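You operate a simulated robot arm through the tools that you are given. There is no shell and no other tool.

The job below is to be done with a simulated robot arm. You get a single attempt, and the scene is never put back.

JOB
Put things in order on the wooden desk. At the end: the brown bottle is on the green board; the yellow weight stands where the brown bottle stood; the red fail card stands where the white can stood; the white can stands where the yellow weight stood; whatever was shut is shut again. Leave all else as you found it, and nothing knocked over. Set down upright: brown bottle.

The check looks at the end state, three seconds after you hand in, the way a careful person would. Anything else that was tipped, shoved, dropped, spilled or broken makes it a failure.

ROBOT AND FRAMES
A 6-joint arm with a two-finger parallel gripper, fixed in place. Base frame: the origin is at the foot of the arm, x ahead of it, y to its left, z up; the work surface is at about z = 0. Readings come in mm, degrees, newtons and seconds.
With the tool pointing down near the work surface it reaches from about 180 to 460 mm from the base axis. Its first joint turns from -70.0 to 70.0 degrees. Payload 1.9 kg.
The tool frame sits at the grasp point between the pads (the TCP): z along the fingers, y along the line on which they close. The tips reach 23 mm beyond it. The gripper opens to 94 mm. The fingers are 38 mm wide and 10 mm thick; the gripper's body (54 by 96 mm) begins 39 mm behind the TCP.
Orientation is told as [roll, pitch, yaw] about the base's x, y, z axes, in that order, counted from this pose: with the fingers straight down and closing along the base's y, the tool's x points along the base's -x, its y along +y and its z along -z.

CONTROLS
- The arm moves only by the tool arm_command. Its argument "commands" is a list of rows, each a list of 7 numbers: the shift along the tool's x, y, z in units of 20 mm (1.0 is 20 mm), then the turn, a rotation vector about the tool's x, y, z in units of 4 degrees (1.0 is 4 degrees), then the opening, from 0 (shut) to 1 (fully open). In form: [[x, y, z, rx, ry, rz, fingers], ...]. A call has 1 to 20 rows; each row shifts and turns the commanded pose from where the row before left it, along the tool's axes as they then stand. A call with a number of a shift or a turn outside -1 to 1 is refused whole. A row lasts 0.2 s, in which the tool goes at most 50 mm and 8.6 degrees; a call with a longer step from one row to the next is refused whole, and so is a gripper value outside its range. A pose out of reach is approached as far as the arm can. The call stops where the force on the tool passes 40 N (or 10 N more than at its start, if that is more) or the arm is blocked; 0.2 s more then pass. The fingers move at their own pace (about 108 mm/s each) and stop on an object; they squeeze with about 28 N. The grip force told is the motor's: it shows also when the fingers shut on nothing. Time passes only in rows, and 0.2 s behind the last, so rows that do not move let the fingers close. It gives the time, the measured TCP pose, the force on the tool (base axes), the opening and the grip force at its end, in the units of the frame above (readings bear some noise), with the torque about the TCP (base axes, N m) and any sound that the robot's microphone picked up.
- Cameras (640 x 400 px; columns grow to the right, rows downward): "scene" is fixed at [70.4, 325.6, 428.2]; the picture's right is [-0.63, -0.78, 0.00], its down [-0.42, 0.34, -0.85] and it looks along [0.66, -0.53, -0.53] (base axes); focal length 214 px, centre (320, 200). "wrist" rides on the gripper at [86, 16, -75] in the tool frame; the picture's right is [-0.18, 0.98, 0.00], its down [-0.58, -0.11, -0.81] and it looks along [-0.79, -0.15, 0.59] (tool axes); focal length 243 px, centre (320, 200). There is no depth. A picture from a camera that has moved, and an enlarged one, comes with that camera's place and axes in the base frame and with its lens.
- get_image(camera): a new picture of that camera. No time passes.
- inspect(camera, box): a new picture of the part [left, top, right, bottom] of that camera's present view, enlarged. No time passes.
- close_job(): hands the job in; it is judged then, once.

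Nothing tells you positions but the pictures and the camera data. Unless the task says otherwise, let go and move clear before handing in.

The tools are called after "Request:" by a JSON object that holds its "method" and its "body". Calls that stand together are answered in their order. arm_command: Moves the arm, as the interface text tells. Its arguments: {"type":"object","properties":{"commands":{"type":"array"}},"required":["commands"]} The other tools are called the same way: get_image (camera) takes a picture; inspect (camera, box) takes an enlarged picture of a part of a camera's view; close_job () hands the job in.

At the start:

```text
clock: 0.0
eef_pos: [216.9, 171.8, 368.6]
tcp_rot: [0.2, 0.0, -0.2]
contact_force: [0.3, 0.6, 0.1]
wrist_torque: [0.03, -0.02, 0.02]
finger_gap: 94.0
finger_force: 0.0
```

scene: 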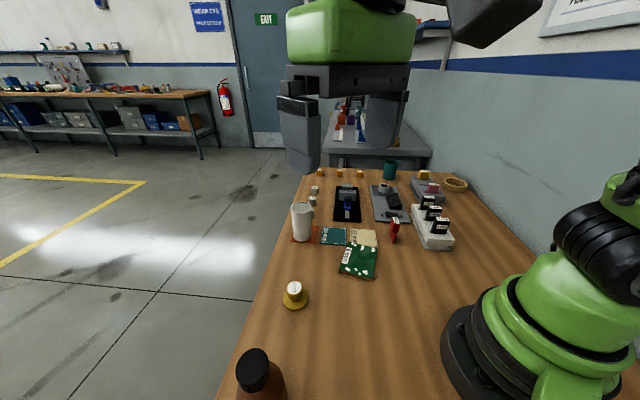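
wrist: 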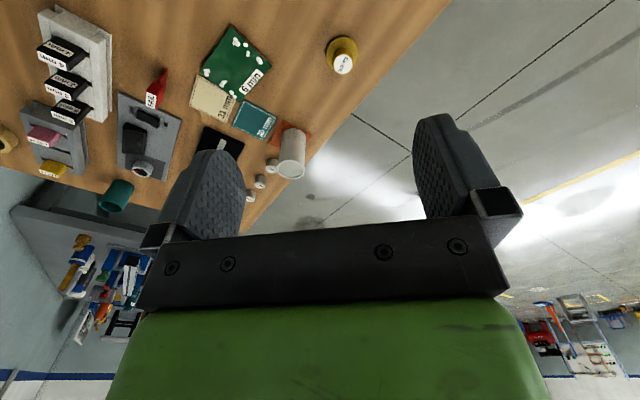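

I see the desk with a brown bottle near the camera, a yellow weight, a white can, a red fail card and a green board. I'll look at each more closely before moving.

Request:
{"method": "inspect", "body": {"camera": "scene", "box": [270, 150, 480, 282]}}

Request:
{"method": "inspect", "body": {"camera": "scene", "box": [210, 260, 430, 400]}}

Request:
{"method": "inspect", "body": {"camera": "wrist", "box": [0, 0, 380, 238]}}

```text
3.03 times, centred on (375, 216) of scene
camera zoom: at [70.4, 325.6, 428.2], right [-0.63, -0.78, 0.0], down [-0.42, 0.34, -0.85], along [0.66, -0.53, -0.53], focal length 650 px, centre (153, 152)
```

zoom: 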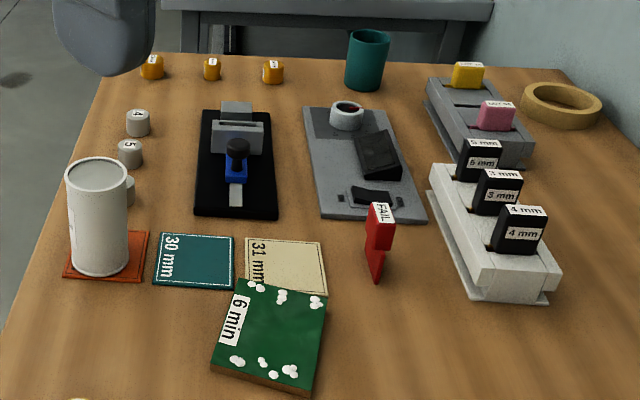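

```text
2.86 times, centred on (320, 330) of scene
camera zoom: at [70.4, 325.6, 428.2], right [-0.63, -0.78, 0.0], down [-0.42, 0.34, -0.85], along [0.66, -0.53, -0.53], focal length 613 px, centre (320, -171)
```

zoom: 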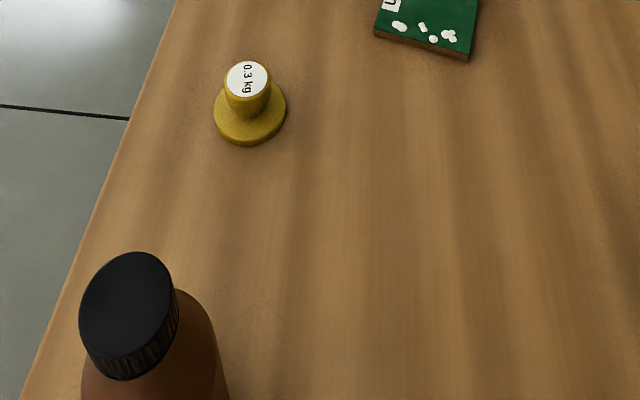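

```text
1.68 times, centred on (190, 119) of wrist
camera zoom: at [129.7, 188.9, 443.9], right [0.19, 0.98, 0.0], down [0.58, -0.11, 0.81], along [0.79, -0.15, -0.59], focal length 408 px, centre (538, 336)
```

zoom: 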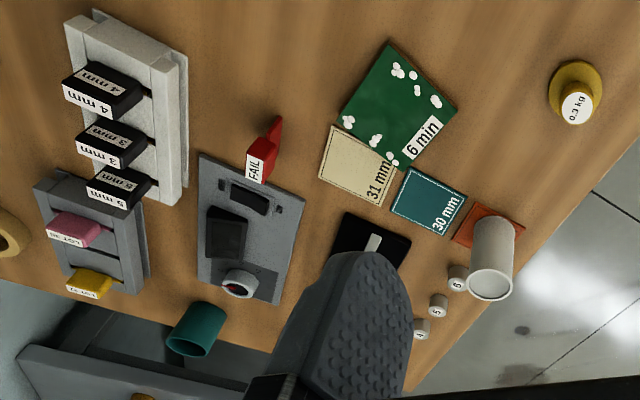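

The yellow weight is near (312, 193), the can near (471, 65), the green board near (300, 11) and the fail card near (302, -140). The bottle is about (200, 318) and needs a second view, so I'll turn the wrist camera towards it from up high.

Request:
{"method": "arm_command", "body": {"commands": [[0, 0, 0, 0, 0, -1, 1], [0, 0, 0, 0, 0, -1, 1], [0, 0, 0, 0, 0, -1, 1], [0, 0, 0, 0, 0, -1, 1], [0, 0, 0, 0, 0, -1, 1], [0, 0, 0, 0, 0, -1, 1], [0, 0, 0, 0, 0, -1, 1], [0, 0, 0, 0, 0, -1, 1], [0, 0, 0, 0, 0, -1, 1], [0, 0, 0, 0, 0, -1, 1], [0, 0, 0, 0, 0, -1, 1], [0, 0, 0, 0, 0, -1, 1], [0, 0, 0, 0, 0, -1, 1], [0, 0, 0, 0, 0, -1, 1], [0, 0, 0, 0, 0, -1, 1]]}}

Request:
{"method": "get_image", "body": {"camera": "wrist"}}

Request:
{"method": "get_image", "body": {"camera": "scene"}}

```text
clock: 3.2
eef_pos: [217.2, 172.3, 369.0]
tcp_rot: [0.2, -0.1, 59.9]
contact_force: [0.2, -0.5, 0.2]
wrist_torque: [0.0, -0.02, 0.01]
finger_gap: 93.9
finger_force: 0.0
```

```text
taken
camera wrist: at [158.5, 105.7, 443.7], right [-0.76, 0.65, 0.0], down [0.39, 0.45, 0.81], along [0.53, 0.61, -0.59], focal length 243 px, centre (320, 200)
```

wrist: 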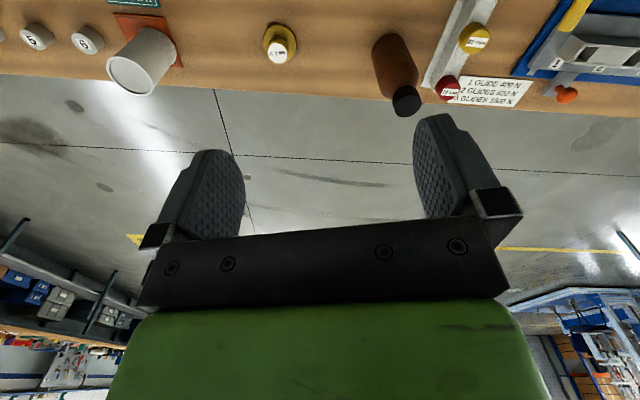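

```text
taken
```

scene: 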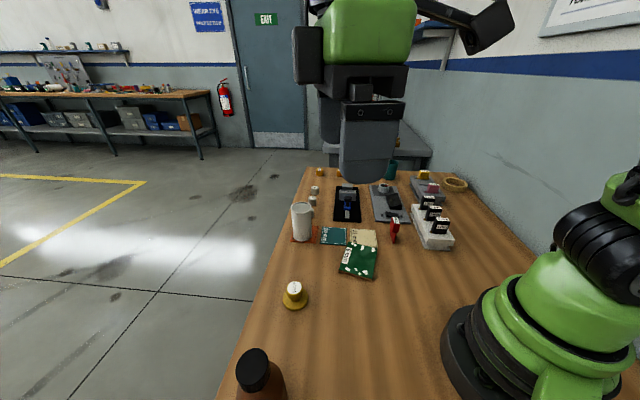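

The bottle shows clearly now, with a rail and other things beyond it. I'll enlarge those.

Request:
{"method": "inspect", "body": {"camera": "wrist", "box": [340, 0, 640, 188]}}

Request:
{"method": "inspect", "body": {"camera": "wrist", "box": [0, 0, 330, 120]}}

```text
2.13 times, centred on (490, 94) of wrist
camera zoom: at [158.5, 105.7, 443.7], right [-0.76, 0.65, 0.0], down [0.39, 0.45, 0.81], along [0.53, 0.61, -0.59], focal length 516 px, centre (-42, 426)
```

zoom: 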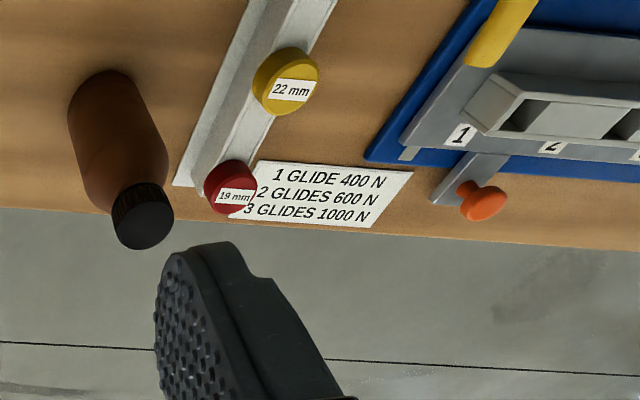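

```text
1.94 times, centred on (165, 60) of wrist
camera zoom: at [158.5, 105.7, 443.7], right [-0.76, 0.65, 0.0], down [0.39, 0.45, 0.81], along [0.53, 0.61, -0.59], focal length 470 px, centre (621, 472)
```

zoom: 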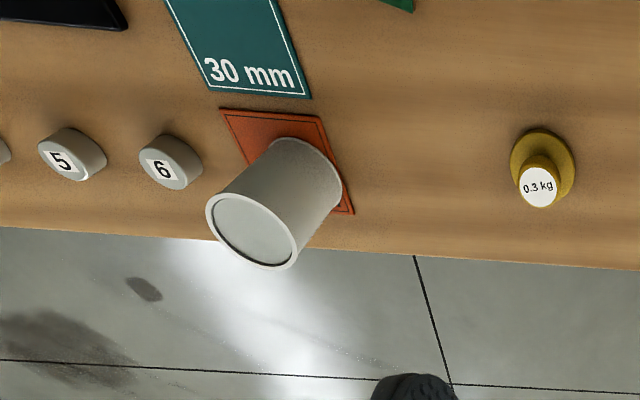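

The bottle is at about (191, 319) with a body about 60 mm across, a cap top near z 156, and a shoulder near z 100. Next I'll look closer at the green board and the fail card from lower and more to the right.

Request:
{"method": "arm_command", "body": {"commands": [[0, 0, 0, 0, 0, 1, 1], [0, 0, 0, 0, 0, 1, 1], [0, 0, 0, 0, 0, 1, 1], [0, 0, 0, 0, 0, 1, 1], [0, 0, 0, 0, 0, 1, 1], [0, 0, 0, 0, 0, 1, 1], [0, 0, 0, 0, 0, 1, 1], [0, 0, 0, 0, 0, 1, 1], [0, 0, 0, 0, 0, 1, 1], [0, 0, 0, 0, 0, 1, 1], [0, 0, 0, 0, 0, 1, 1], [0, 0, 0, 0, 0, 1, 1], [0, 0, 0, 0, 0, 1, 1], [0, 0, 0, 0, 0, 1, 1], [0, 0, 0, 0, 0, 1, 1]]}}

Request:
{"method": "arm_command", "body": {"commands": [[0, -1, 0.5, 0, 0, 0, 1], [0, -1, 0.5, 0, 0, 0, 1], [0, -1, 0.5, 0, 0, 0, 1], [0, -1, 0.5, 0, 0, 0, 1], [0, -1, 0.5, 0, 0, 0, 1], [0, -1, 0.5, 0, 0, 0, 1], [0, -1, 0.5, 0, 0, 0, 1], [0, -1, 0.5, 0, 0, 0, 1], [0, -1, 0.5, 0, 0, 0, 1], [0, -1, 0.5, 0, 0, 0, 1], [0, -1, 0.5, 0, 0, 0, 1]]}}

Request:
{"method": "get_image", "body": {"camera": "wrist"}}

Request:
{"method": "inspect", "body": {"camera": "wrist", "box": [150, 0, 470, 200]}}

```text
clock: 6.4
eef_pos: [215.9, 170.1, 368.7]
tcp_rot: [0.2, 0.0, -0.2]
contact_force: [-0.5, 0.0, -0.6]
wrist_torque: [-0.01, 0.02, 0.01]
finger_gap: 94.0
finger_force: 0.1
```

```text
clock: 8.8
eef_pos: [215.0, -50.4, 257.8]
tcp_rot: [0.1, 0.0, -0.1]
contact_force: [0.1, -0.2, -0.1]
wrist_torque: [0.02, 0.02, -0.01]
finger_gap: 93.9
finger_force: 0.0
```

```text
taken
camera wrist: at [128.5, -32.5, 333.8], right [0.19, 0.98, 0.0], down [0.58, -0.11, 0.81], along [0.79, -0.15, -0.59], focal length 243 px, centre (320, 200)
```

wrist: 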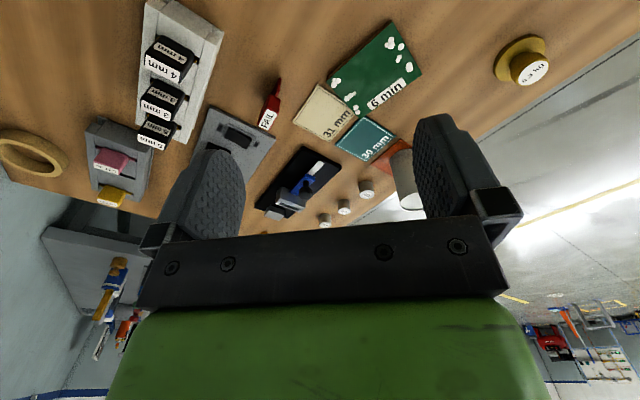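

```text
2.00 times, centred on (310, 100) of wrist
camera zoom: at [128.5, -32.5, 333.8], right [0.19, 0.98, 0.0], down [0.58, -0.11, 0.81], along [0.79, -0.15, -0.59], focal length 485 px, centre (340, 400)
```

zoom: 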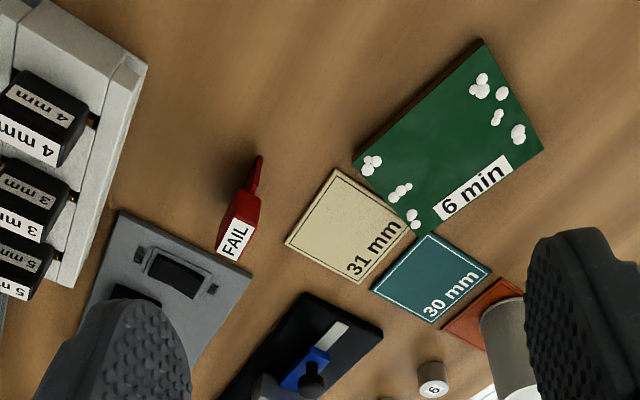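

The fail card is edge-on to both cameras, so I'll look at it from the side to see its shape.

Request:
{"method": "arm_command", "body": {"commands": [[0, -0.925, 0.6, 0, 0, 0, 1], [0, -0.925, 0.6, 0, 0, 0, 1], [0, -0.925, 0.6, 0, 0, 0, 1], [0, -0.925, 0.6, 0, 0, 0, 1], [0, -0.925, 0.6, 0, 0, 0, 1], [0, -0.925, 0.6, 0, 0, 0, 1], [0, -0.925, 0.6, 0, 0, 0, 1], [0, -0.925, 0.6, 0, 0, 0, 1], [0, 0, 0, 0, 0, -1, 1], [0, 0, 0, 0, 0, -1, 1], [0, 0, 0, 0, 0, -1, 1], [0, 0, 0, 0, 0, -1, 1], [0, 0, 0, 0, 0, -1, 1], [0, 0, 0, 0, 0, -1, 1], [0, 0, 0, 0, 0, -1, 1], [0, 0, 0, 0, 0, -1, 1], [0, 0, 0, 0, 0, -1, 1], [0, 0, 0, 0, 0, -1, 1], [0, 0, 0, 0, 0, -1, 1], [0, 0, 0, 0, 0, -0.25, 1]]}}

Request:
{"method": "get_image", "body": {"camera": "wrist"}}

Request:
{"method": "inspect", "body": {"camera": "wrist", "box": [230, 40, 430, 165]}}

```text
clock: 13.0
eef_pos: [215.6, -195.5, 162.0]
tcp_rot: [0.1, -0.1, 45.0]
contact_force: [0.3, 0.4, 0.3]
wrist_torque: [-0.01, -0.01, 0.0]
finger_gap: 93.9
finger_force: 0.1
```

```text
taken
camera wrist: at [142.5, -244.7, 236.9], right [-0.56, 0.83, 0.0], down [0.49, 0.33, 0.81], along [0.67, 0.46, -0.59], focal length 243 px, centre (320, 200)
```

wrist: 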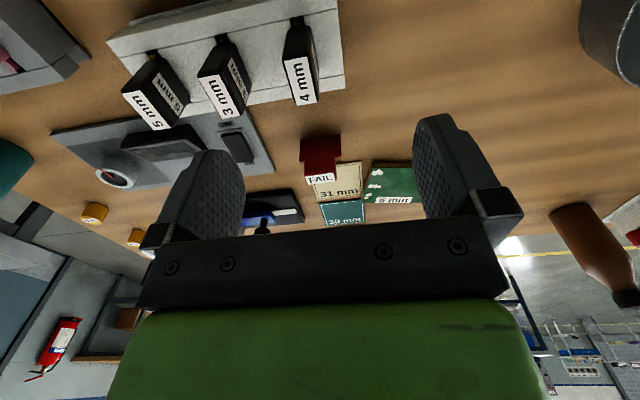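

```text
3.20 times, centred on (330, 102) of wrist
camera zoom: at [142.5, -244.7, 236.9], right [-0.56, 0.83, 0.0], down [0.49, 0.33, 0.81], along [0.67, 0.46, -0.59], focal length 776 px, centre (288, 512)
```

zoom: 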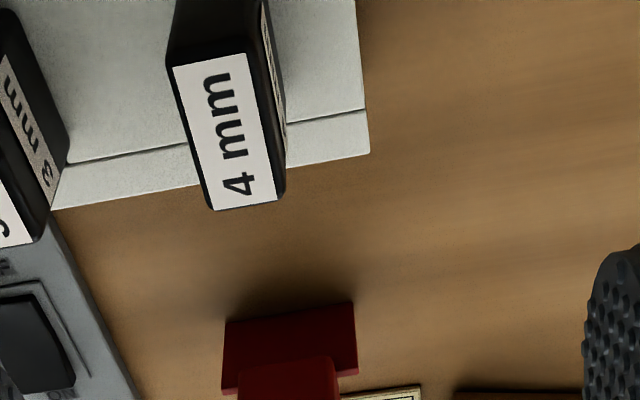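

I can see the fail card's side now; I'll enlarge the rest of it.

Request:
{"method": "inspect", "body": {"camera": "wrist", "box": [270, 110, 430, 210]}}

Request:
{"method": "inspect", "body": {"camera": "scene", "box": [370, 200, 430, 250]}}

```text
4.00 times, centred on (350, 160) of wrist
camera zoom: at [142.5, -244.7, 236.9], right [-0.56, 0.83, 0.0], down [0.49, 0.33, 0.81], along [0.67, 0.46, -0.59], focal length 970 px, centre (200, 360)
```

zoom: 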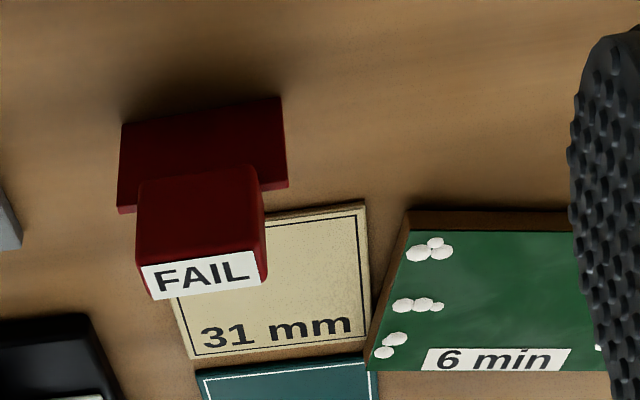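

```text
8.00 times, centred on (400, 225) of scene
camera zoom: at [70.4, 325.6, 428.2], right [-0.63, -0.78, 0.0], down [-0.42, 0.34, -0.85], along [0.66, -0.53, -0.53], focal length 1716 px, centre (-320, 0)
```

zoom: 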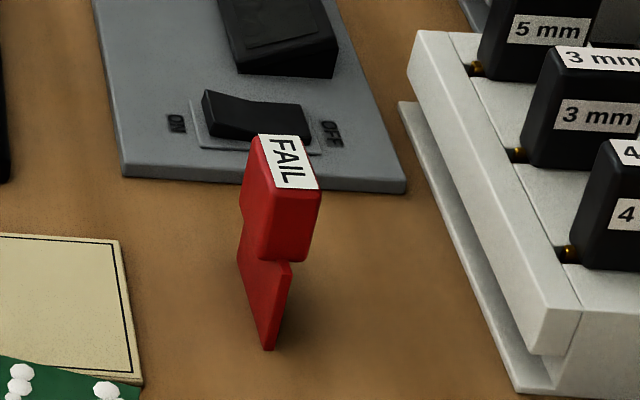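

The fail card is a thin 50 mm plate about 65 mm tall. It has a 32 x 14 mm handle block on top, it stands at (305, -131), and its plate runs along -44°. Now I'll look straight down on the green board, because white blobs sit near its ends and the bottle must fit between them.

Request:
{"method": "arm_command", "body": {"commands": [[0, 0, -0.5, 0, 0, 1, 1], [0, 0, -0.5, 0, 0, 1, 1], [0, 0, -0.5, 0, 0, 1, 1], [0, 0, -0.5, 0, 0, 1, 1], [0, 0, -0.5, 0, 0, 1, 1], [0, 0, -0.5, 0, 0, 1, 1], [0, 0, -0.5, 0, 0, 1, 1], [0, 0, -0.5, 0, 0, 1, 1], [0, 0, -0.5, 0, 0, 1, 1], [0, 0, -0.5, 0, 0, 1, 1], [0, 0, -0.5, 0, 0, 1, 1], [0, 0, -0.5, 0, 0, 0.25, 1]]}}

Request:
{"method": "arm_command", "body": {"commands": [[-0.67, 0.943, 0, 0, 0, 0, 1], [-0.67, 0.943, 0, 0, 0, 0, 1], [-0.67, 0.943, 0, 0, 0, 0, 1], [-0.67, 0.943, 0, 0, 0, 0, 1], [-0.67, 0.943, 0, 0, 0, 0, 1], [-0.67, 0.943, 0, 0, 0, 0, 1], [-0.67, 0.943, 0, 0, 0, 0, 1], [-0.67, 0.943, 0, 0, 0, 0, 1], [-0.67, 0.943, 0, 0, 0, 0, 1], [-0.67, 0.943, 0, 0, 0, 0, 1], [-0.67, 0.943, 0, 0, 0, 0, 1], [0, 0, 0, 0, 1, 0, 1], [0, 0, 0, 0, 1, 0, 1], [0, 0, 0, 0, 1, 0, 1], [0, 0, 0, 0, 1, 0, 1], [0, 0, 0, 0, 1, 0, 1], [0, 0, 0, 0, 1, 0, 1], [0, 0, 0, 0, 1, 0, 1], [0, 0, 0, 0, 0.5, 0, 1]]}}

Request:
{"method": "get_image", "body": {"camera": "wrist"}}

```text
clock: 15.6
eef_pos: [214.9, -196.0, 281.1]
tcp_rot: [0.2, 0.1, -0.3]
contact_force: [-0.4, 0.2, 0.6]
wrist_torque: [0.04, 0.01, 0.0]
finger_gap: 93.9
finger_force: 0.0
```

```text
clock: 19.2
eef_pos: [364.0, 5.0, 281.9]
tcp_rot: [-2.3, 22.5, -1.2]
contact_force: [76.2, 27.5, -123.1]
wrist_torque: [-4.75, 2.63, -2.37]
finger_gap: 93.8
finger_force: 0.1
stopped in row 17: the force on the tool passed its limit at 411 N (the readings are from after the stop); the commanded pose is now the measured one
```

```text
taken
camera wrist: at [311.7, 26.5, 383.6], right [0.17, 0.98, -0.11], down [0.84, -0.09, 0.53], along [0.51, -0.18, -0.84], focal length 243 px, centre (320, 200)
```

wrist: 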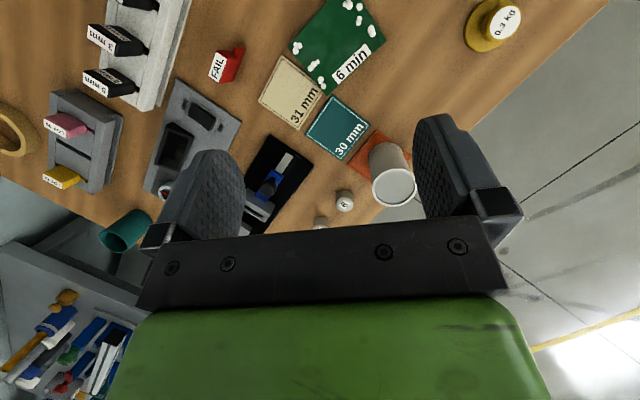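

Tilting back that far pressed the hand against the arm itself. I'll undo the tilt straight away and check that nothing on the desk was touched.

Request:
{"method": "arm_command", "body": {"commands": [[0, 0, 0, 0, -1, 0, 1], [0, 0, 0, 0, -1, 0, 1], [0, 0, 0, 0, -1, 0, 1]]}}

Request:
{"method": "get_image", "body": {"camera": "wrist"}}

Request:
{"method": "get_image", "body": {"camera": "scene"}}

Request:
{"method": "inspect", "body": {"camera": "wrist", "box": [200, 0, 440, 150]}}

```text
clock: 20.0
eef_pos: [363.6, 6.6, 281.7]
tcp_rot: [-2.0, 10.5, -0.3]
contact_force: [0.2, -0.5, -0.5]
wrist_torque: [0.04, 0.02, 0.0]
finger_gap: 94.2
finger_force: 0.1
```

```text
taken
camera wrist: at [291.6, 25.8, 370.9], right [0.18, 0.98, -0.06], down [0.72, -0.09, 0.69], along [0.67, -0.17, -0.72], focal length 243 px, centre (320, 200)
```

wrist: 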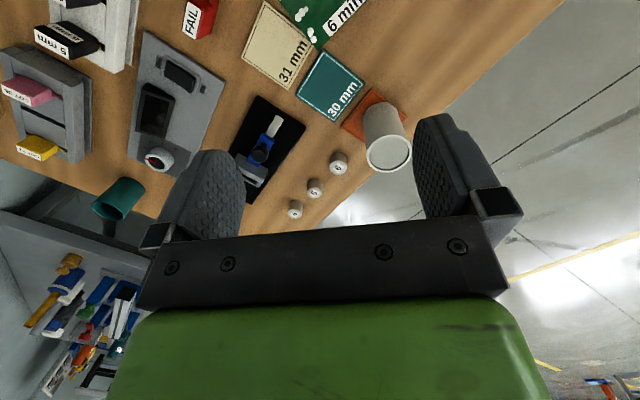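

```text
taken
```

scene: 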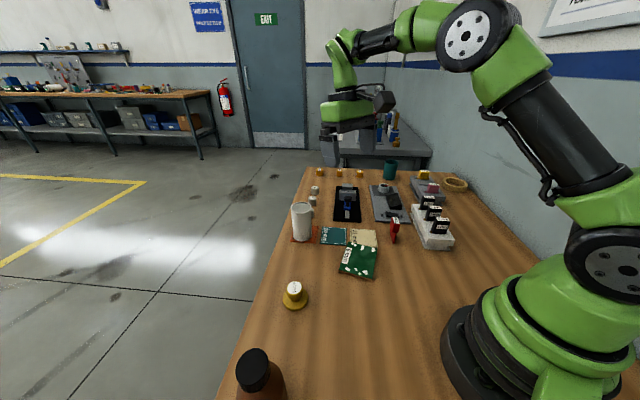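

```text
2.67 times, centred on (320, 75) of wrist
camera zoom: at [291.6, 25.8, 370.9], right [0.18, 0.98, -0.06], down [0.72, -0.09, 0.69], along [0.67, -0.17, -0.72], focal length 647 px, centre (320, 533)
```

zoom: 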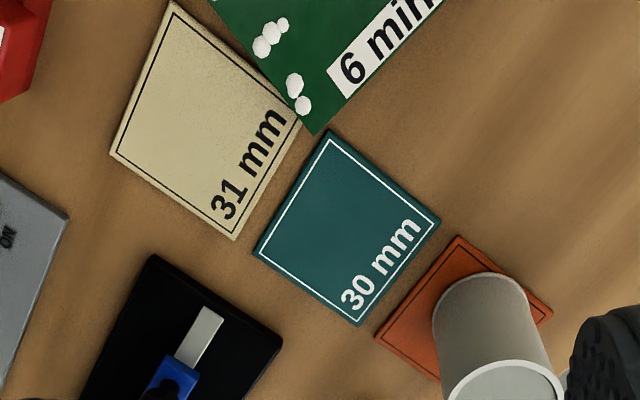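

Nothing on the desk moved, and the can stands at about (471, 65). Next I'll back off and lower for a good view of the board.

Request:
{"method": "arm_command", "body": {"commands": [[0.84, 0, 0.97, -0.25, 0, 0, 1], [0.84, 0, 0.97, -0.25, 0, 0, 1], [0.84, 0, 0.97, 0, 0, 0, 1], [0.84, 0, 0.97, 0, 0, 0, 1], [0.84, 0, 0.97, 0, 0, 0, 1]]}}

Request:
{"method": "inspect", "body": {"camera": "wrist", "box": [220, 20, 460, 170]}}

Request:
{"method": "inspect", "body": {"camera": "wrist", "box": [380, 0, 640, 162]}}

```text
clock: 21.2
eef_pos: [263.1, 6.6, 201.1]
tcp_rot: [0.2, 10.4, -0.3]
contact_force: [0.7, -0.1, 0.4]
wrist_torque: [-0.02, -0.01, 0.01]
finger_gap: 94.1
finger_force: 0.0
```

```text
2.67 times, centred on (340, 95) of wrist
camera zoom: at [190.9, 23.8, 290.4], right [0.19, 0.98, -0.03], down [0.72, -0.12, 0.69], along [0.67, -0.15, -0.73], focal length 647 px, centre (267, 480)
```

zoom: 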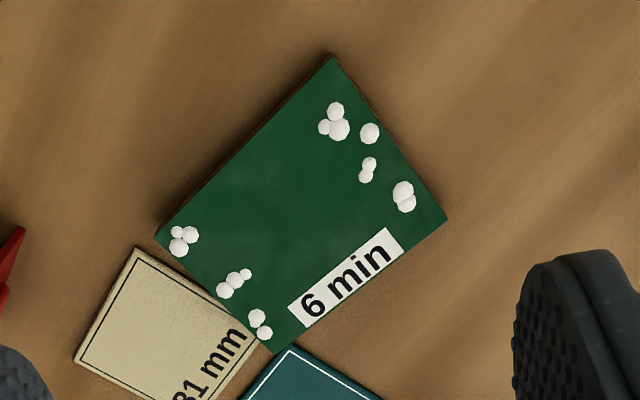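

```text
2.46 times, centred on (510, 81) of wrist
camera zoom: at [190.9, 23.8, 290.4], right [0.19, 0.98, -0.03], down [0.72, -0.12, 0.69], along [0.67, -0.15, -0.73], focal length 597 px, centre (-148, 493)
```

zoom: 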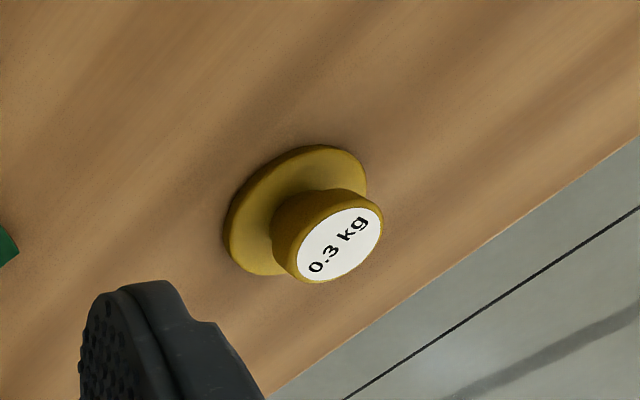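

The board's free middle, between its blobs, is at about (303, 9), and I'd set the bottle a few mm towards the label, near (310, 14). The weight is near (314, 193) and is about 43 mm tall with a 32 mm knob. I'll level the tool, rise and go above the bottle to take it by the cap from above.

Request:
{"method": "arm_command", "body": {"commands": [[0, 0, 0, 0, -0.87, 0, 1], [0, 0, 0, 0, -0.87, 0, 1], [0, 0, 0, 0, -0.87, 0, 1], [0, 0, -1, 0, 0, 0, 1], [0, 0, -1, 0, 0, 0, 1], [0, 0, -1, 0, 0, 0, 1], [0, 0, -1, 0, 0, 0, 1]]}}

Request:
{"method": "arm_command", "body": {"commands": [[0.225, 0.975, 0, 0, 0, 0, 1], [0.225, 0.975, 0, 0, 0, 0, 1], [0.225, 0.975, 0, 0, 0, 0, 1], [0.225, 0.975, 0, 0, 0, 0, 1], [0.225, 0.975, 0, 0, 0, 0, 1], [0.225, 0.975, 0, 0, 0, 0, 1], [0.225, 0.975, 0, 0, 0, 0, 1], [0.225, 0.975, 0, 0, 0, 0, 1], [0.225, 0.975, 0, 0, 0, 0, 1], [0.225, 0.975, 0, 0, 0, 0, 1], [0.225, 0.975, 0, 0, 0, 0, 1], [0.225, 0.975, 0, 0, 0, 0, 1], [0.225, 0.975, 0, 0, 0, 0, 1], [0.225, 0.975, 0, 0, 0, 0, 1], [0.225, 0.975, 0, 0, 0, 0, 1], [0.225, 0.975, 0, 0, 0, 0, 1]]}}

Request:
{"method": "get_image", "body": {"camera": "wrist"}}

Request:
{"method": "get_image", "body": {"camera": "scene"}}

```text
clock: 22.8
eef_pos: [262.3, 5.1, 280.7]
tcp_rot: [0.2, 0.0, -0.3]
contact_force: [0.2, -0.1, 0.1]
wrist_torque: [0.03, 0.02, 0.04]
finger_gap: 93.8
finger_force: 0.1
```

```text
clock: 26.2
eef_pos: [192.2, 319.1, 285.8]
tcp_rot: [0.1, 0.1, -0.3]
contact_force: [0.6, -0.4, -0.1]
wrist_torque: [0.04, 0.01, 0.01]
finger_gap: 94.0
finger_force: 0.0
```

```text
taken
camera wrist: at [105.8, 336.4, 360.8], right [0.19, 0.98, 0.0], down [0.58, -0.11, 0.81], along [0.79, -0.15, -0.59], focal length 243 px, centre (320, 200)
```

wrist: 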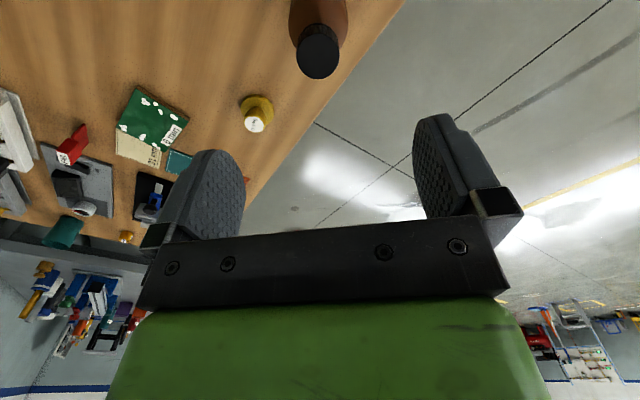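

```text
taken
```

scene: 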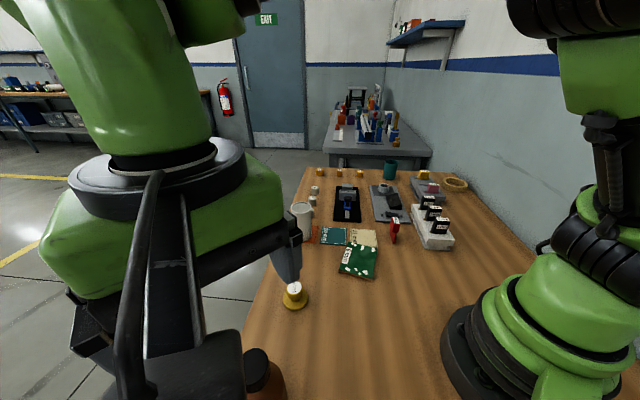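

I'm above the bottle now, and I'll enlarge the view of the cap to refine its position.

Request:
{"method": "inspect", "body": {"camera": "wrist", "box": [240, 0, 400, 100]}}

```text
4.00 times, centred on (320, 50) of wrist
camera zoom: at [105.8, 336.4, 360.8], right [0.19, 0.98, 0.0], down [0.58, -0.11, 0.81], along [0.79, -0.15, -0.59], focal length 970 px, centre (320, 800)
```

zoom: 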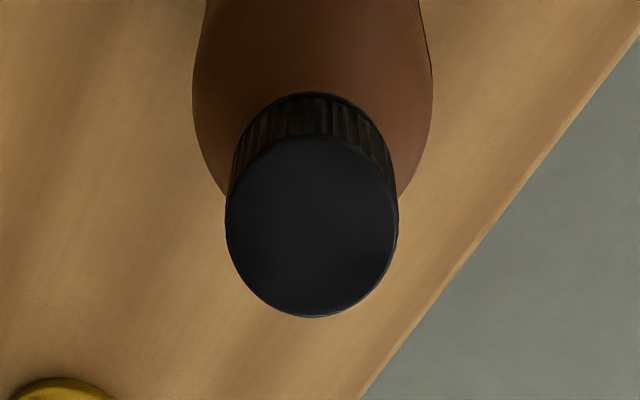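

The cap top centre is at (191, 318.7), it is about 34 mm across, and it covers roughly z 140 to 156. I'll come down so that only the finger tips overlap the cap, then close.

Request:
{"method": "arm_command", "body": {"commands": [[0.06, -0.02, 0.96, 0, 0, 0, 1], [0, 0, 0.96, 0, 0, 0, 1], [0, 0, 0.96, 0, 0, 0, 1], [0, 0, 0.96, 0, 0, 0, 1], [0, 0, 0.96, 0, 0, 0, 1], [0, 0, 0.96, 0, 0, 0, 1], [0, 0, 0.38, 0, 0, 0, 1], [0, 0, 0, 0, 0, 0, 1]]}}

Request:
{"method": "inspect", "body": {"camera": "wrist", "box": [160, 0, 560, 250]}}

Request:
{"method": "get_image", "body": {"camera": "scene"}}

```text
clock: 28.0
eef_pos: [191.2, 319.0, 160.4]
tcp_rot: [0.2, 0.0, -0.3]
contact_force: [0.0, 0.3, 0.1]
wrist_torque: [-0.01, -0.04, 0.02]
finger_gap: 94.1
finger_force: 0.0
```

```text
1.60 times, centred on (360, 125) of wrist
camera zoom: at [105.2, 335.8, 235.7], right [0.19, 0.98, 0.0], down [0.58, -0.11, 0.81], along [0.79, -0.15, -0.59], focal length 388 px, centre (256, 320)
```

zoom: 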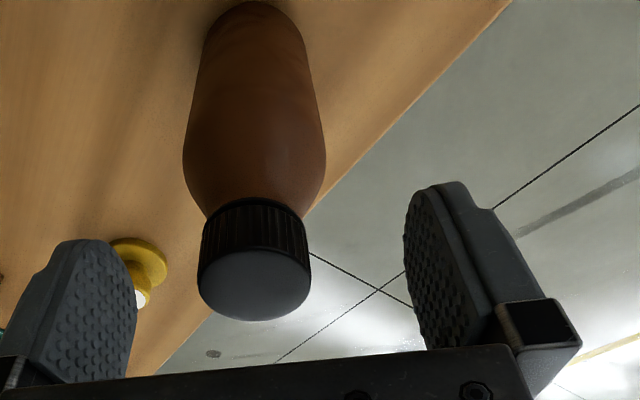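

```text
taken
```

scene: 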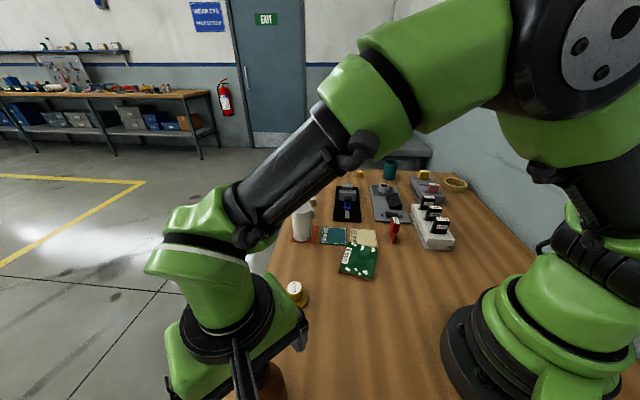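

The tips are a little below the cap's rim, so I'll rise 3 mm and close gently on the cap.

Request:
{"method": "arm_command", "body": {"commands": [[0, 0, -0.15, 0, 0, 0, 1], [0, 0, 0, 0, 0, 0, 0.6], [0, 0, 0, 0, 0, 0, 0.2], [0, 0, 0, 0, 0, 0, 0.2], [0, 0, 0, 0, 0, 0, 0.1], [0, 0, 0, 0, 0, 0, 0], [0, 0, 0, 0, 0, 0, 0]]}}

Request:
{"method": "inspect", "body": {"camera": "wrist", "box": [160, 0, 560, 250]}}

```text
clock: 29.6
eef_pos: [191.3, 318.3, 162.5]
tcp_rot: [0.3, 0.0, -0.3]
contact_force: [0.4, 0.4, 2.8]
wrist_torque: [-0.24, 0.03, -0.04]
finger_gap: 33.6
finger_force: 28.4
```

```text
1.60 times, centred on (360, 125) of wrist
camera zoom: at [104.7, 335.9, 238.7], right [0.19, 0.98, 0.0], down [0.58, -0.11, 0.81], along [0.79, -0.15, -0.59], focal length 388 px, centre (256, 320)
```

zoom: 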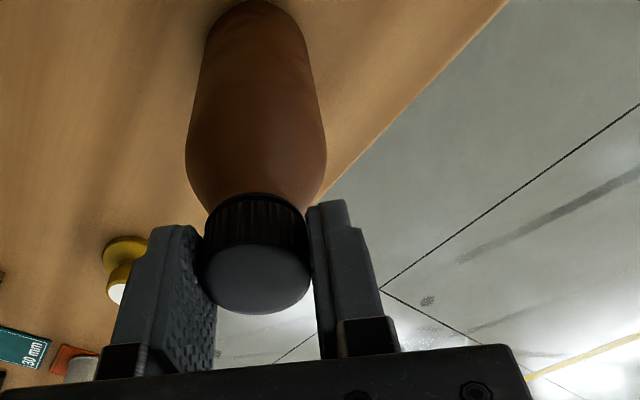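

The cap is held at 33.6 mm. I'll lift slowly and check that the whole bottle comes with it.

Request:
{"method": "arm_command", "body": {"commands": [[0, 0, -0.3, 0, 0, 0, 0], [0, 0, -0.5, 0, 0, 0, 0], [0, 0, -0.5, 0, 0, 0, 0], [0, 0, -0.5, 0, 0, 0, 0], [0, 0, 0, 0, 0, 0, 0]]}}

Request:
{"method": "inspect", "body": {"camera": "wrist", "box": [160, 0, 560, 250]}}

Request:
{"method": "inspect", "body": {"camera": "scene", "box": [140, 240, 396, 400]}}

```text
clock: 30.8
eef_pos: [191.7, 317.8, 198.9]
tcp_rot: [0.2, 0.1, -0.3]
contact_force: [1.0, -0.4, -2.9]
wrist_torque: [-0.01, -0.01, 0.03]
finger_gap: 33.5
finger_force: 27.9
```

```text
1.60 times, centred on (360, 125) of wrist
camera zoom: at [104.3, 335.2, 274.4], right [0.19, 0.98, 0.0], down [0.58, -0.11, 0.81], along [0.79, -0.15, -0.59], focal length 388 px, centre (256, 320)
```

zoom: 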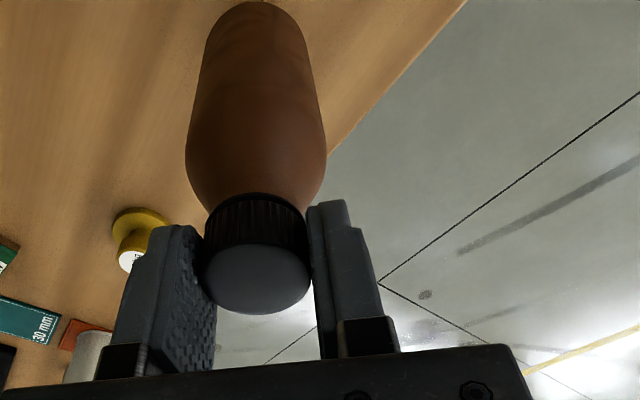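

```text
2.50 times, centred on (268, 320) of scene
camera zoom: at [70.4, 325.6, 428.2], right [-0.63, -0.78, 0.0], down [-0.42, 0.34, -0.85], along [0.66, -0.53, -0.53], focal length 536 px, centre (450, -100)
```

zoom: 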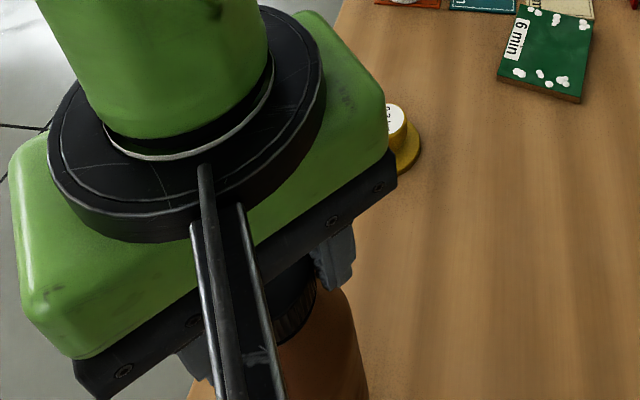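

The whole bottle is held and weighs about 0.3 kg. I'll raise it and carry it over the green board, clear of the weight.

Request:
{"method": "arm_command", "body": {"commands": [[0, 0, -0.8, 0, 0, 0, 0], [0, 0, -0.8, 0, 0, 0, 0], [0, 0, -0.8, 0, 0, 0, 0], [-0.1833, -0.4765, 0, 0, 0, 0, 0], [-0.3666, -0.953, 0, 0, 0, 0, 0], [-0.3666, -0.953, 0, 0, 0, 0, 0], [-0.3666, -0.953, 0, 0, 0, 0, 0], [-0.3666, -0.953, 0, 0, 0, 0, 0], [-0.3666, -0.953, 0, 0, 0, 0, 0], [-0.3666, -0.953, 0, 0, 0, 0, 0], [-0.3666, -0.953, 0, 0, 0, 0, 0], [-0.3666, -0.953, 0, 0, 0, 0, 0], [-0.3666, -0.953, 0, 0, 0, 0, 0], [-0.3666, -0.953, 0, 0, 0, 0, 0], [-0.3666, -0.953, 0, 0, 0, 0, 0], [-0.3666, -0.953, 0, 0, 0, 0, 0], [-0.3666, -0.953, 0, 0, 0, 0, 0], [-0.3666, -0.953, 0, 0, 0, 0, 0], [-0.3666, -0.953, 0, 0, 0, 0, 0]]}}

Request:
{"method": "arm_command", "body": {"commands": [[-0.1833, -0.4765, 0.2, 0, 0, 0, 0], [0, 0, 0.8, 0, 0, 0, 0], [0, 0, 0, 0, 0, 0, 0]]}}

Request:
{"method": "get_image", "body": {"camera": "scene"}}

Request:
{"method": "inspect", "body": {"camera": "scene", "box": [290, 190, 450, 290]}}

Request:
{"method": "get_image", "body": {"camera": "wrist"}}

```text
clock: 34.8
eef_pos: [303.3, 21.7, 246.1]
tcp_rot: [0.2, 0.0, -0.2]
contact_force: [0.9, -0.3, -2.6]
wrist_torque: [0.01, 0.02, 0.0]
finger_gap: 33.4
finger_force: 28.3
```

```text
clock: 35.6
eef_pos: [306.4, 12.3, 225.3]
tcp_rot: [0.3, 0.1, -0.4]
contact_force: [-0.6, -0.1, -3.7]
wrist_torque: [-0.01, 0.0, 0.02]
finger_gap: 33.3
finger_force: 27.7
```

```text
taken
```

scene: 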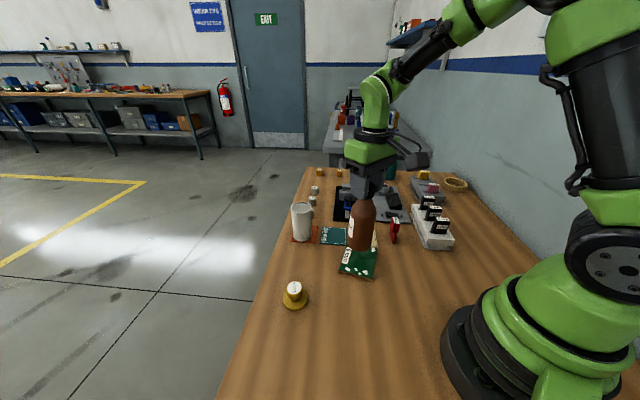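

```text
4.00 times, centred on (370, 240) of scene
camera zoom: at [70.4, 325.6, 428.2], right [-0.63, -0.78, 0.0], down [-0.42, 0.34, -0.85], along [0.66, -0.53, -0.53], focal length 858 px, centre (120, 40)
```

zoom: 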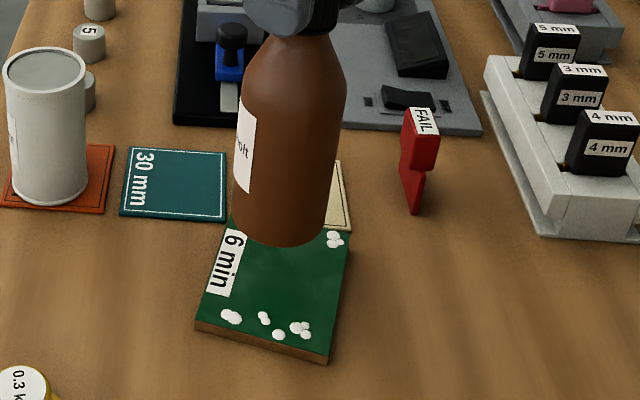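

```text
taken
camera wrist: at [219.2, 29.3, 301.1], right [0.19, 0.98, 0.0], down [0.58, -0.11, 0.81], along [0.79, -0.15, -0.59], focal length 243 px, centre (320, 200)
```

wrist: 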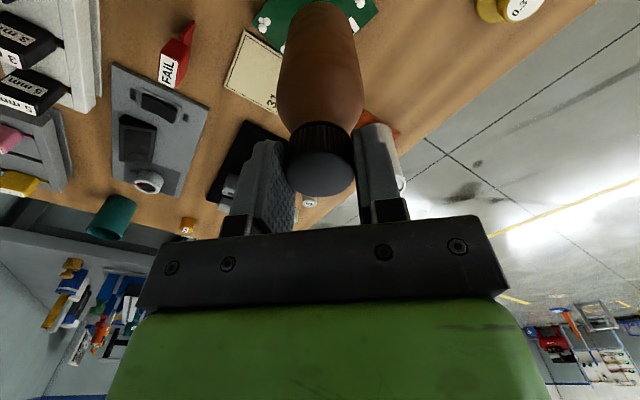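

The bottle hangs over the board. I'll lower it to about 10 mm above the board and compare its bottom edge with the blobs.

Request:
{"method": "arm_command", "body": {"commands": [[-0.1, 0, 0.5, 0, 0, 0, 0], [0, 0, 0.5, 0, 0, 0, 0], [0, 0, 0.5, 0, 0, 0, 0], [0, 0, 0.5, 0, 0, 0, 0], [0, 0, 0, 0, 0, 0, 0], [0, 0, 0, 0, 0, 0, 0]]}}

Request:
{"method": "inspect", "body": {"camera": "scene", "box": [310, 210, 406, 290]}}

Request:
{"method": "inspect", "body": {"camera": "wrist", "box": [230, 0, 420, 119]}}

```text
clock: 37.0
eef_pos: [308.8, 12.5, 184.6]
tcp_rot: [0.2, 0.1, -0.3]
contact_force: [-0.2, 0.1, -2.8]
wrist_torque: [-0.02, 0.01, -0.01]
finger_gap: 33.6
finger_force: 28.3
```

```text
5.00 times, centred on (358, 250) of scene
camera zoom: at [70.4, 325.6, 428.2], right [-0.63, -0.78, 0.0], down [-0.42, 0.34, -0.85], along [0.66, -0.53, -0.53], focal length 1072 px, centre (130, -50)
```

zoom: 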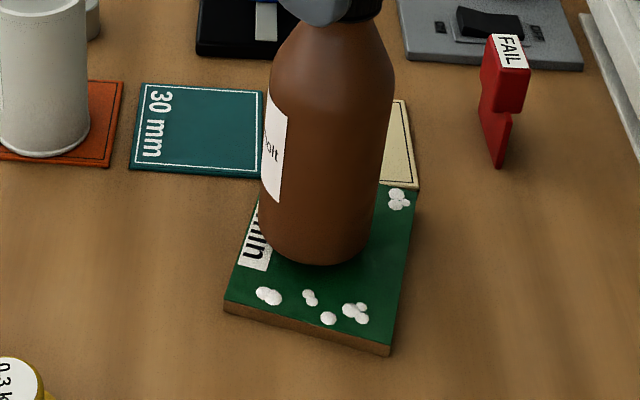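

```text
3.36 times, centred on (325, 60) of wrist
camera zoom: at [222.5, 29.3, 260.7], right [0.19, 0.98, 0.0], down [0.58, -0.11, 0.81], along [0.79, -0.15, -0.59], focal length 816 px, centre (303, 672)
```

zoom: 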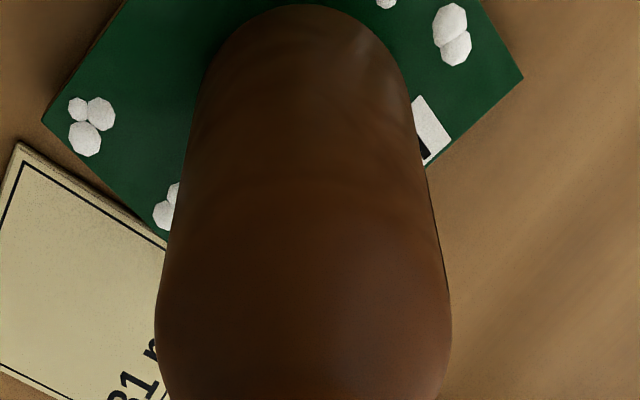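

The near-side gap looks right, and I need about 1 mm more towards the far side. I'll lower it in small steps and watch the force.

Request:
{"method": "arm_command", "body": {"commands": [[-0.025, -0.04, 0.1, 0, 0, 0, 0], [0, 0, 0.1, 0, 0, 0, 0], [0, 0, 0.1, 0, 0, 0, 0], [0, 0, 0.1, 0, 0, 0, 0], [0, 0, 0, 0, 0, 0, 0]]}}

Request:
{"method": "inspect", "body": {"camera": "scene", "box": [310, 210, 406, 290]}}

```text
clock: 38.2
eef_pos: [308.2, 10.8, 177.8]
tcp_rot: [0.2, 0.0, -0.3]
contact_force: [-0.1, 0.0, -3.4]
wrist_torque: [0.0, -0.04, 0.01]
finger_gap: 33.3
finger_force: 28.0
```

```text
5.00 times, centred on (358, 250) of scene
camera zoom: at [70.4, 325.6, 428.2], right [-0.63, -0.78, 0.0], down [-0.42, 0.34, -0.85], along [0.66, -0.53, -0.53], focal length 1072 px, centre (130, -50)
```

zoom: 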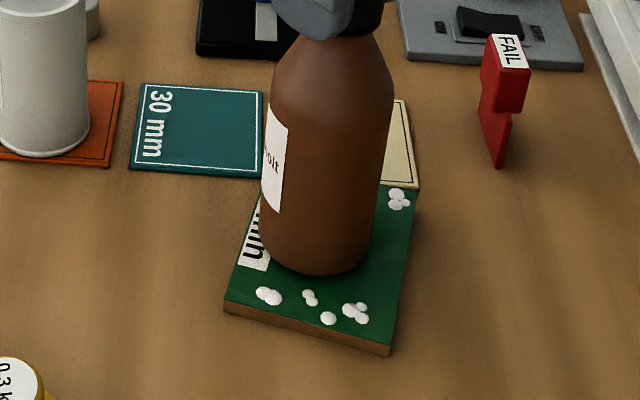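

The spacing still looks good. I'll keep lowering in 1 mm steps until it touches.

Request:
{"method": "arm_command", "body": {"commands": [[0, 0, 0.05, 0, 0, 0, 0], [0, 0, 0.05, 0, 0, 0, 0], [0, 0, 0.05, 0, 0, 0, 0], [0, 0, 0, 0, 0, 0, 0]]}}

Request:
{"method": "arm_command", "body": {"commands": [[0, 0, 0.05, 0, 0, 0, 0], [0, 0, 0, 0, 0, 0, 0]]}}

Request:
{"method": "arm_command", "body": {"commands": [[0, 0, 0.05, 0, 0, 0, 0], [0, 0, 0, 0, 0, 0, 0]]}}

```text
clock: 39.2
eef_pos: [310.5, 11.1, 175.1]
tcp_rot: [0.1, -0.1, -0.3]
contact_force: [-4.1, 4.0, 23.0]
wrist_torque: [0.28, 0.23, 0.01]
finger_gap: 33.4
finger_force: 28.3
```

```text
clock: 39.8
eef_pos: [309.2, 12.0, 175.0]
tcp_rot: [0.2, -0.1, -0.2]
contact_force: [-0.1, 2.2, 23.2]
wrist_torque: [-0.3, -0.39, 0.04]
finger_gap: 33.6
finger_force: 27.8
```

```text
clock: 40.4
eef_pos: [308.4, 11.9, 172.4]
tcp_rot: [0.3, -0.1, -0.3]
contact_force: [-2.1, 1.1, 24.8]
wrist_torque: [-0.27, -0.04, -0.01]
finger_gap: 33.6
finger_force: 27.6
```

It touched down at about z 12.5, and the cap slid slightly in the grip. I'll check its seating before letting go.

Request:
{"method": "inspect", "body": {"camera": "scene", "box": [310, 210, 406, 290]}}

Request:
{"method": "inspect", "body": {"camera": "wrist", "box": [230, 0, 420, 119]}}

```text
5.00 times, centred on (358, 250) of scene
camera zoom: at [70.3, 325.6, 428.2], right [-0.63, -0.78, 0.0], down [-0.42, 0.34, -0.85], along [0.66, -0.53, -0.53], focal length 1072 px, centre (130, -50)
```

zoom: 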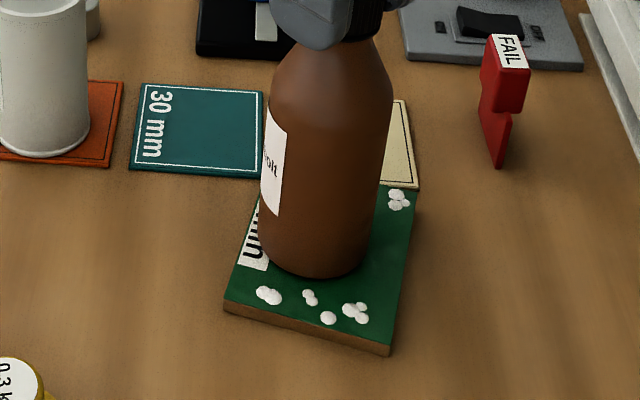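

```text
3.36 times, centred on (325, 60) of wrist
camera zoom: at [222.4, 28.6, 248.2], right [0.19, 0.98, 0.0], down [0.58, -0.11, 0.81], along [0.79, -0.15, -0.59], focal length 816 px, centre (303, 672)
```

zoom: 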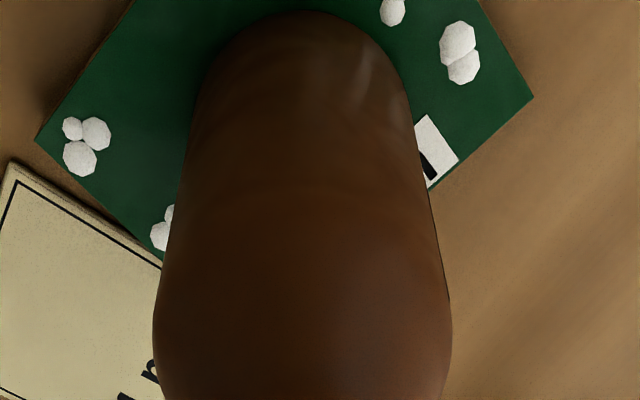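

The contact height seems a bit more than the board's thickness. I want to be sure the bottle isn't sitting on a blob, so I'll enlarge this more.

Request:
{"method": "inspect", "body": {"camera": "scene", "box": [338, 240, 398, 282]}}

Request:
{"method": "inspect", "body": {"camera": "wrist", "box": [260, 0, 380, 60]}}

```text
9.52 times, centred on (368, 261) of scene
camera zoom: at [70.3, 325.6, 428.2], right [-0.63, -0.78, 0.0], down [-0.42, 0.34, -0.85], along [0.66, -0.53, -0.53], focal length 2043 px, centre (-137, -381)
```

zoom: 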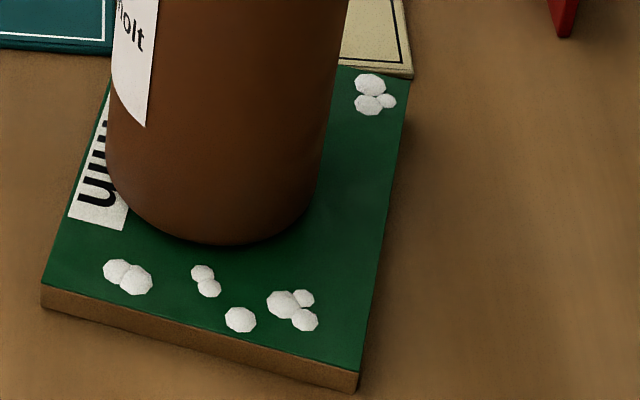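

```text
5.33 times, centred on (320, 30) of wrist
camera zoom: at [222.4, 28.6, 248.2], right [0.19, 0.98, 0.0], down [0.58, -0.11, 0.81], along [0.79, -0.15, -0.59], focal length 1294 px, centre (320, 1107)
```

zoom: 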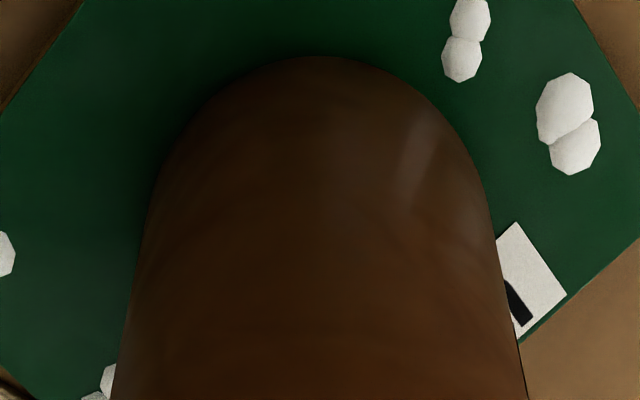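

The bottle may be within a millimetre of a blob on the far side. I'll lift it a few mm, shift it about 2 mm away from that blob, and set it down again.

Request:
{"method": "arm_command", "body": {"commands": [[0, 0, -0.2, 0, 0, 0, 0], [0, 0, -0.1, 0, 0, 0, 0], [-0.045, 0.115, 0, 0, 0, 0, 0], [0, 0, 0, 0, 0, 0, 0], [0, 0, 0, 0, 0, 0, 0]]}}

Request:
{"method": "inspect", "body": {"camera": "scene", "box": [338, 240, 398, 282]}}

Request:
{"method": "inspect", "body": {"camera": "wrist", "box": [260, 0, 380, 60]}}

```text
clock: 41.6
eef_pos: [310.0, 12.9, 179.8]
tcp_rot: [0.2, 0.0, -0.3]
contact_force: [-0.5, 0.1, -3.1]
wrist_torque: [0.01, -0.01, 0.01]
finger_gap: 33.4
finger_force: 27.9
```

```text
9.52 times, centred on (368, 261) of scene
camera zoom: at [70.4, 325.6, 428.2], right [-0.63, -0.78, 0.0], down [-0.42, 0.34, -0.85], along [0.66, -0.53, -0.53], focal length 2043 px, centre (-137, -381)
```

zoom: 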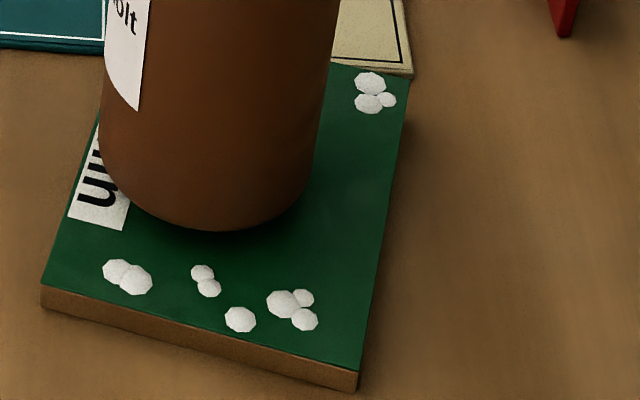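

```text
5.33 times, centred on (320, 30) of wrist
camera zoom: at [223.2, 30.8, 254.5], right [0.19, 0.98, 0.0], down [0.58, -0.11, 0.81], along [0.79, -0.15, -0.59], focal length 1294 px, centre (320, 1107)
```

zoom: 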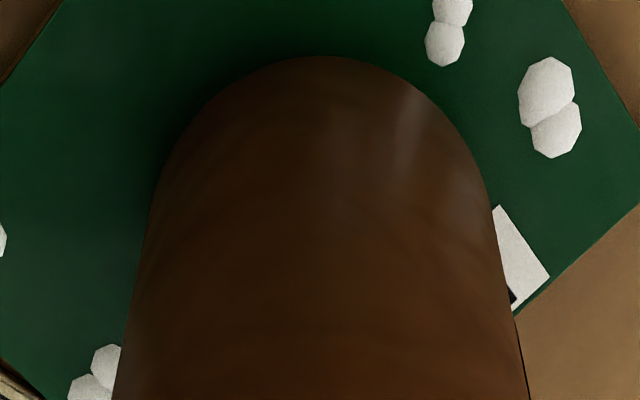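

Now I'll lower it again in small steps and see whether it goes deeper this time.

Request:
{"method": "arm_command", "body": {"commands": [[0, 0, 0.1, 0, 0, 0, 0], [0, 0, 0.1, 0, 0, 0, 0], [0, 0, 0, 0, 0, 0, 0]]}}

Request:
{"method": "arm_command", "body": {"commands": [[0, 0, 0.05, 0, 0, 0, 0], [0, 0, 0, 0, 0, 0, 0]]}}

Request:
{"method": "arm_command", "body": {"commands": [[0, 0, 0.04, 0, 0, 0, 0], [0, 0, 0, 0, 0, 0, 0]]}}

```text
clock: 42.4
eef_pos: [310.5, 13.8, 175.0]
tcp_rot: [0.2, 0.1, -0.4]
contact_force: [0.6, 0.0, -3.6]
wrist_torque: [0.0, -0.01, -0.03]
finger_gap: 33.5
finger_force: 27.5
```

```text
clock: 43.0
eef_pos: [311.1, 13.7, 175.5]
tcp_rot: [0.2, 0.1, -0.3]
contact_force: [-1.1, -0.2, -3.3]
wrist_torque: [0.03, 0.0, 0.03]
finger_gap: 33.4
finger_force: 27.9
```

```text
clock: 43.6
eef_pos: [310.8, 13.1, 173.2]
tcp_rot: [0.2, 0.2, -0.3]
contact_force: [0.2, -0.2, -2.6]
wrist_torque: [-0.01, -0.01, -0.01]
finger_gap: 33.1
finger_force: 27.7
```

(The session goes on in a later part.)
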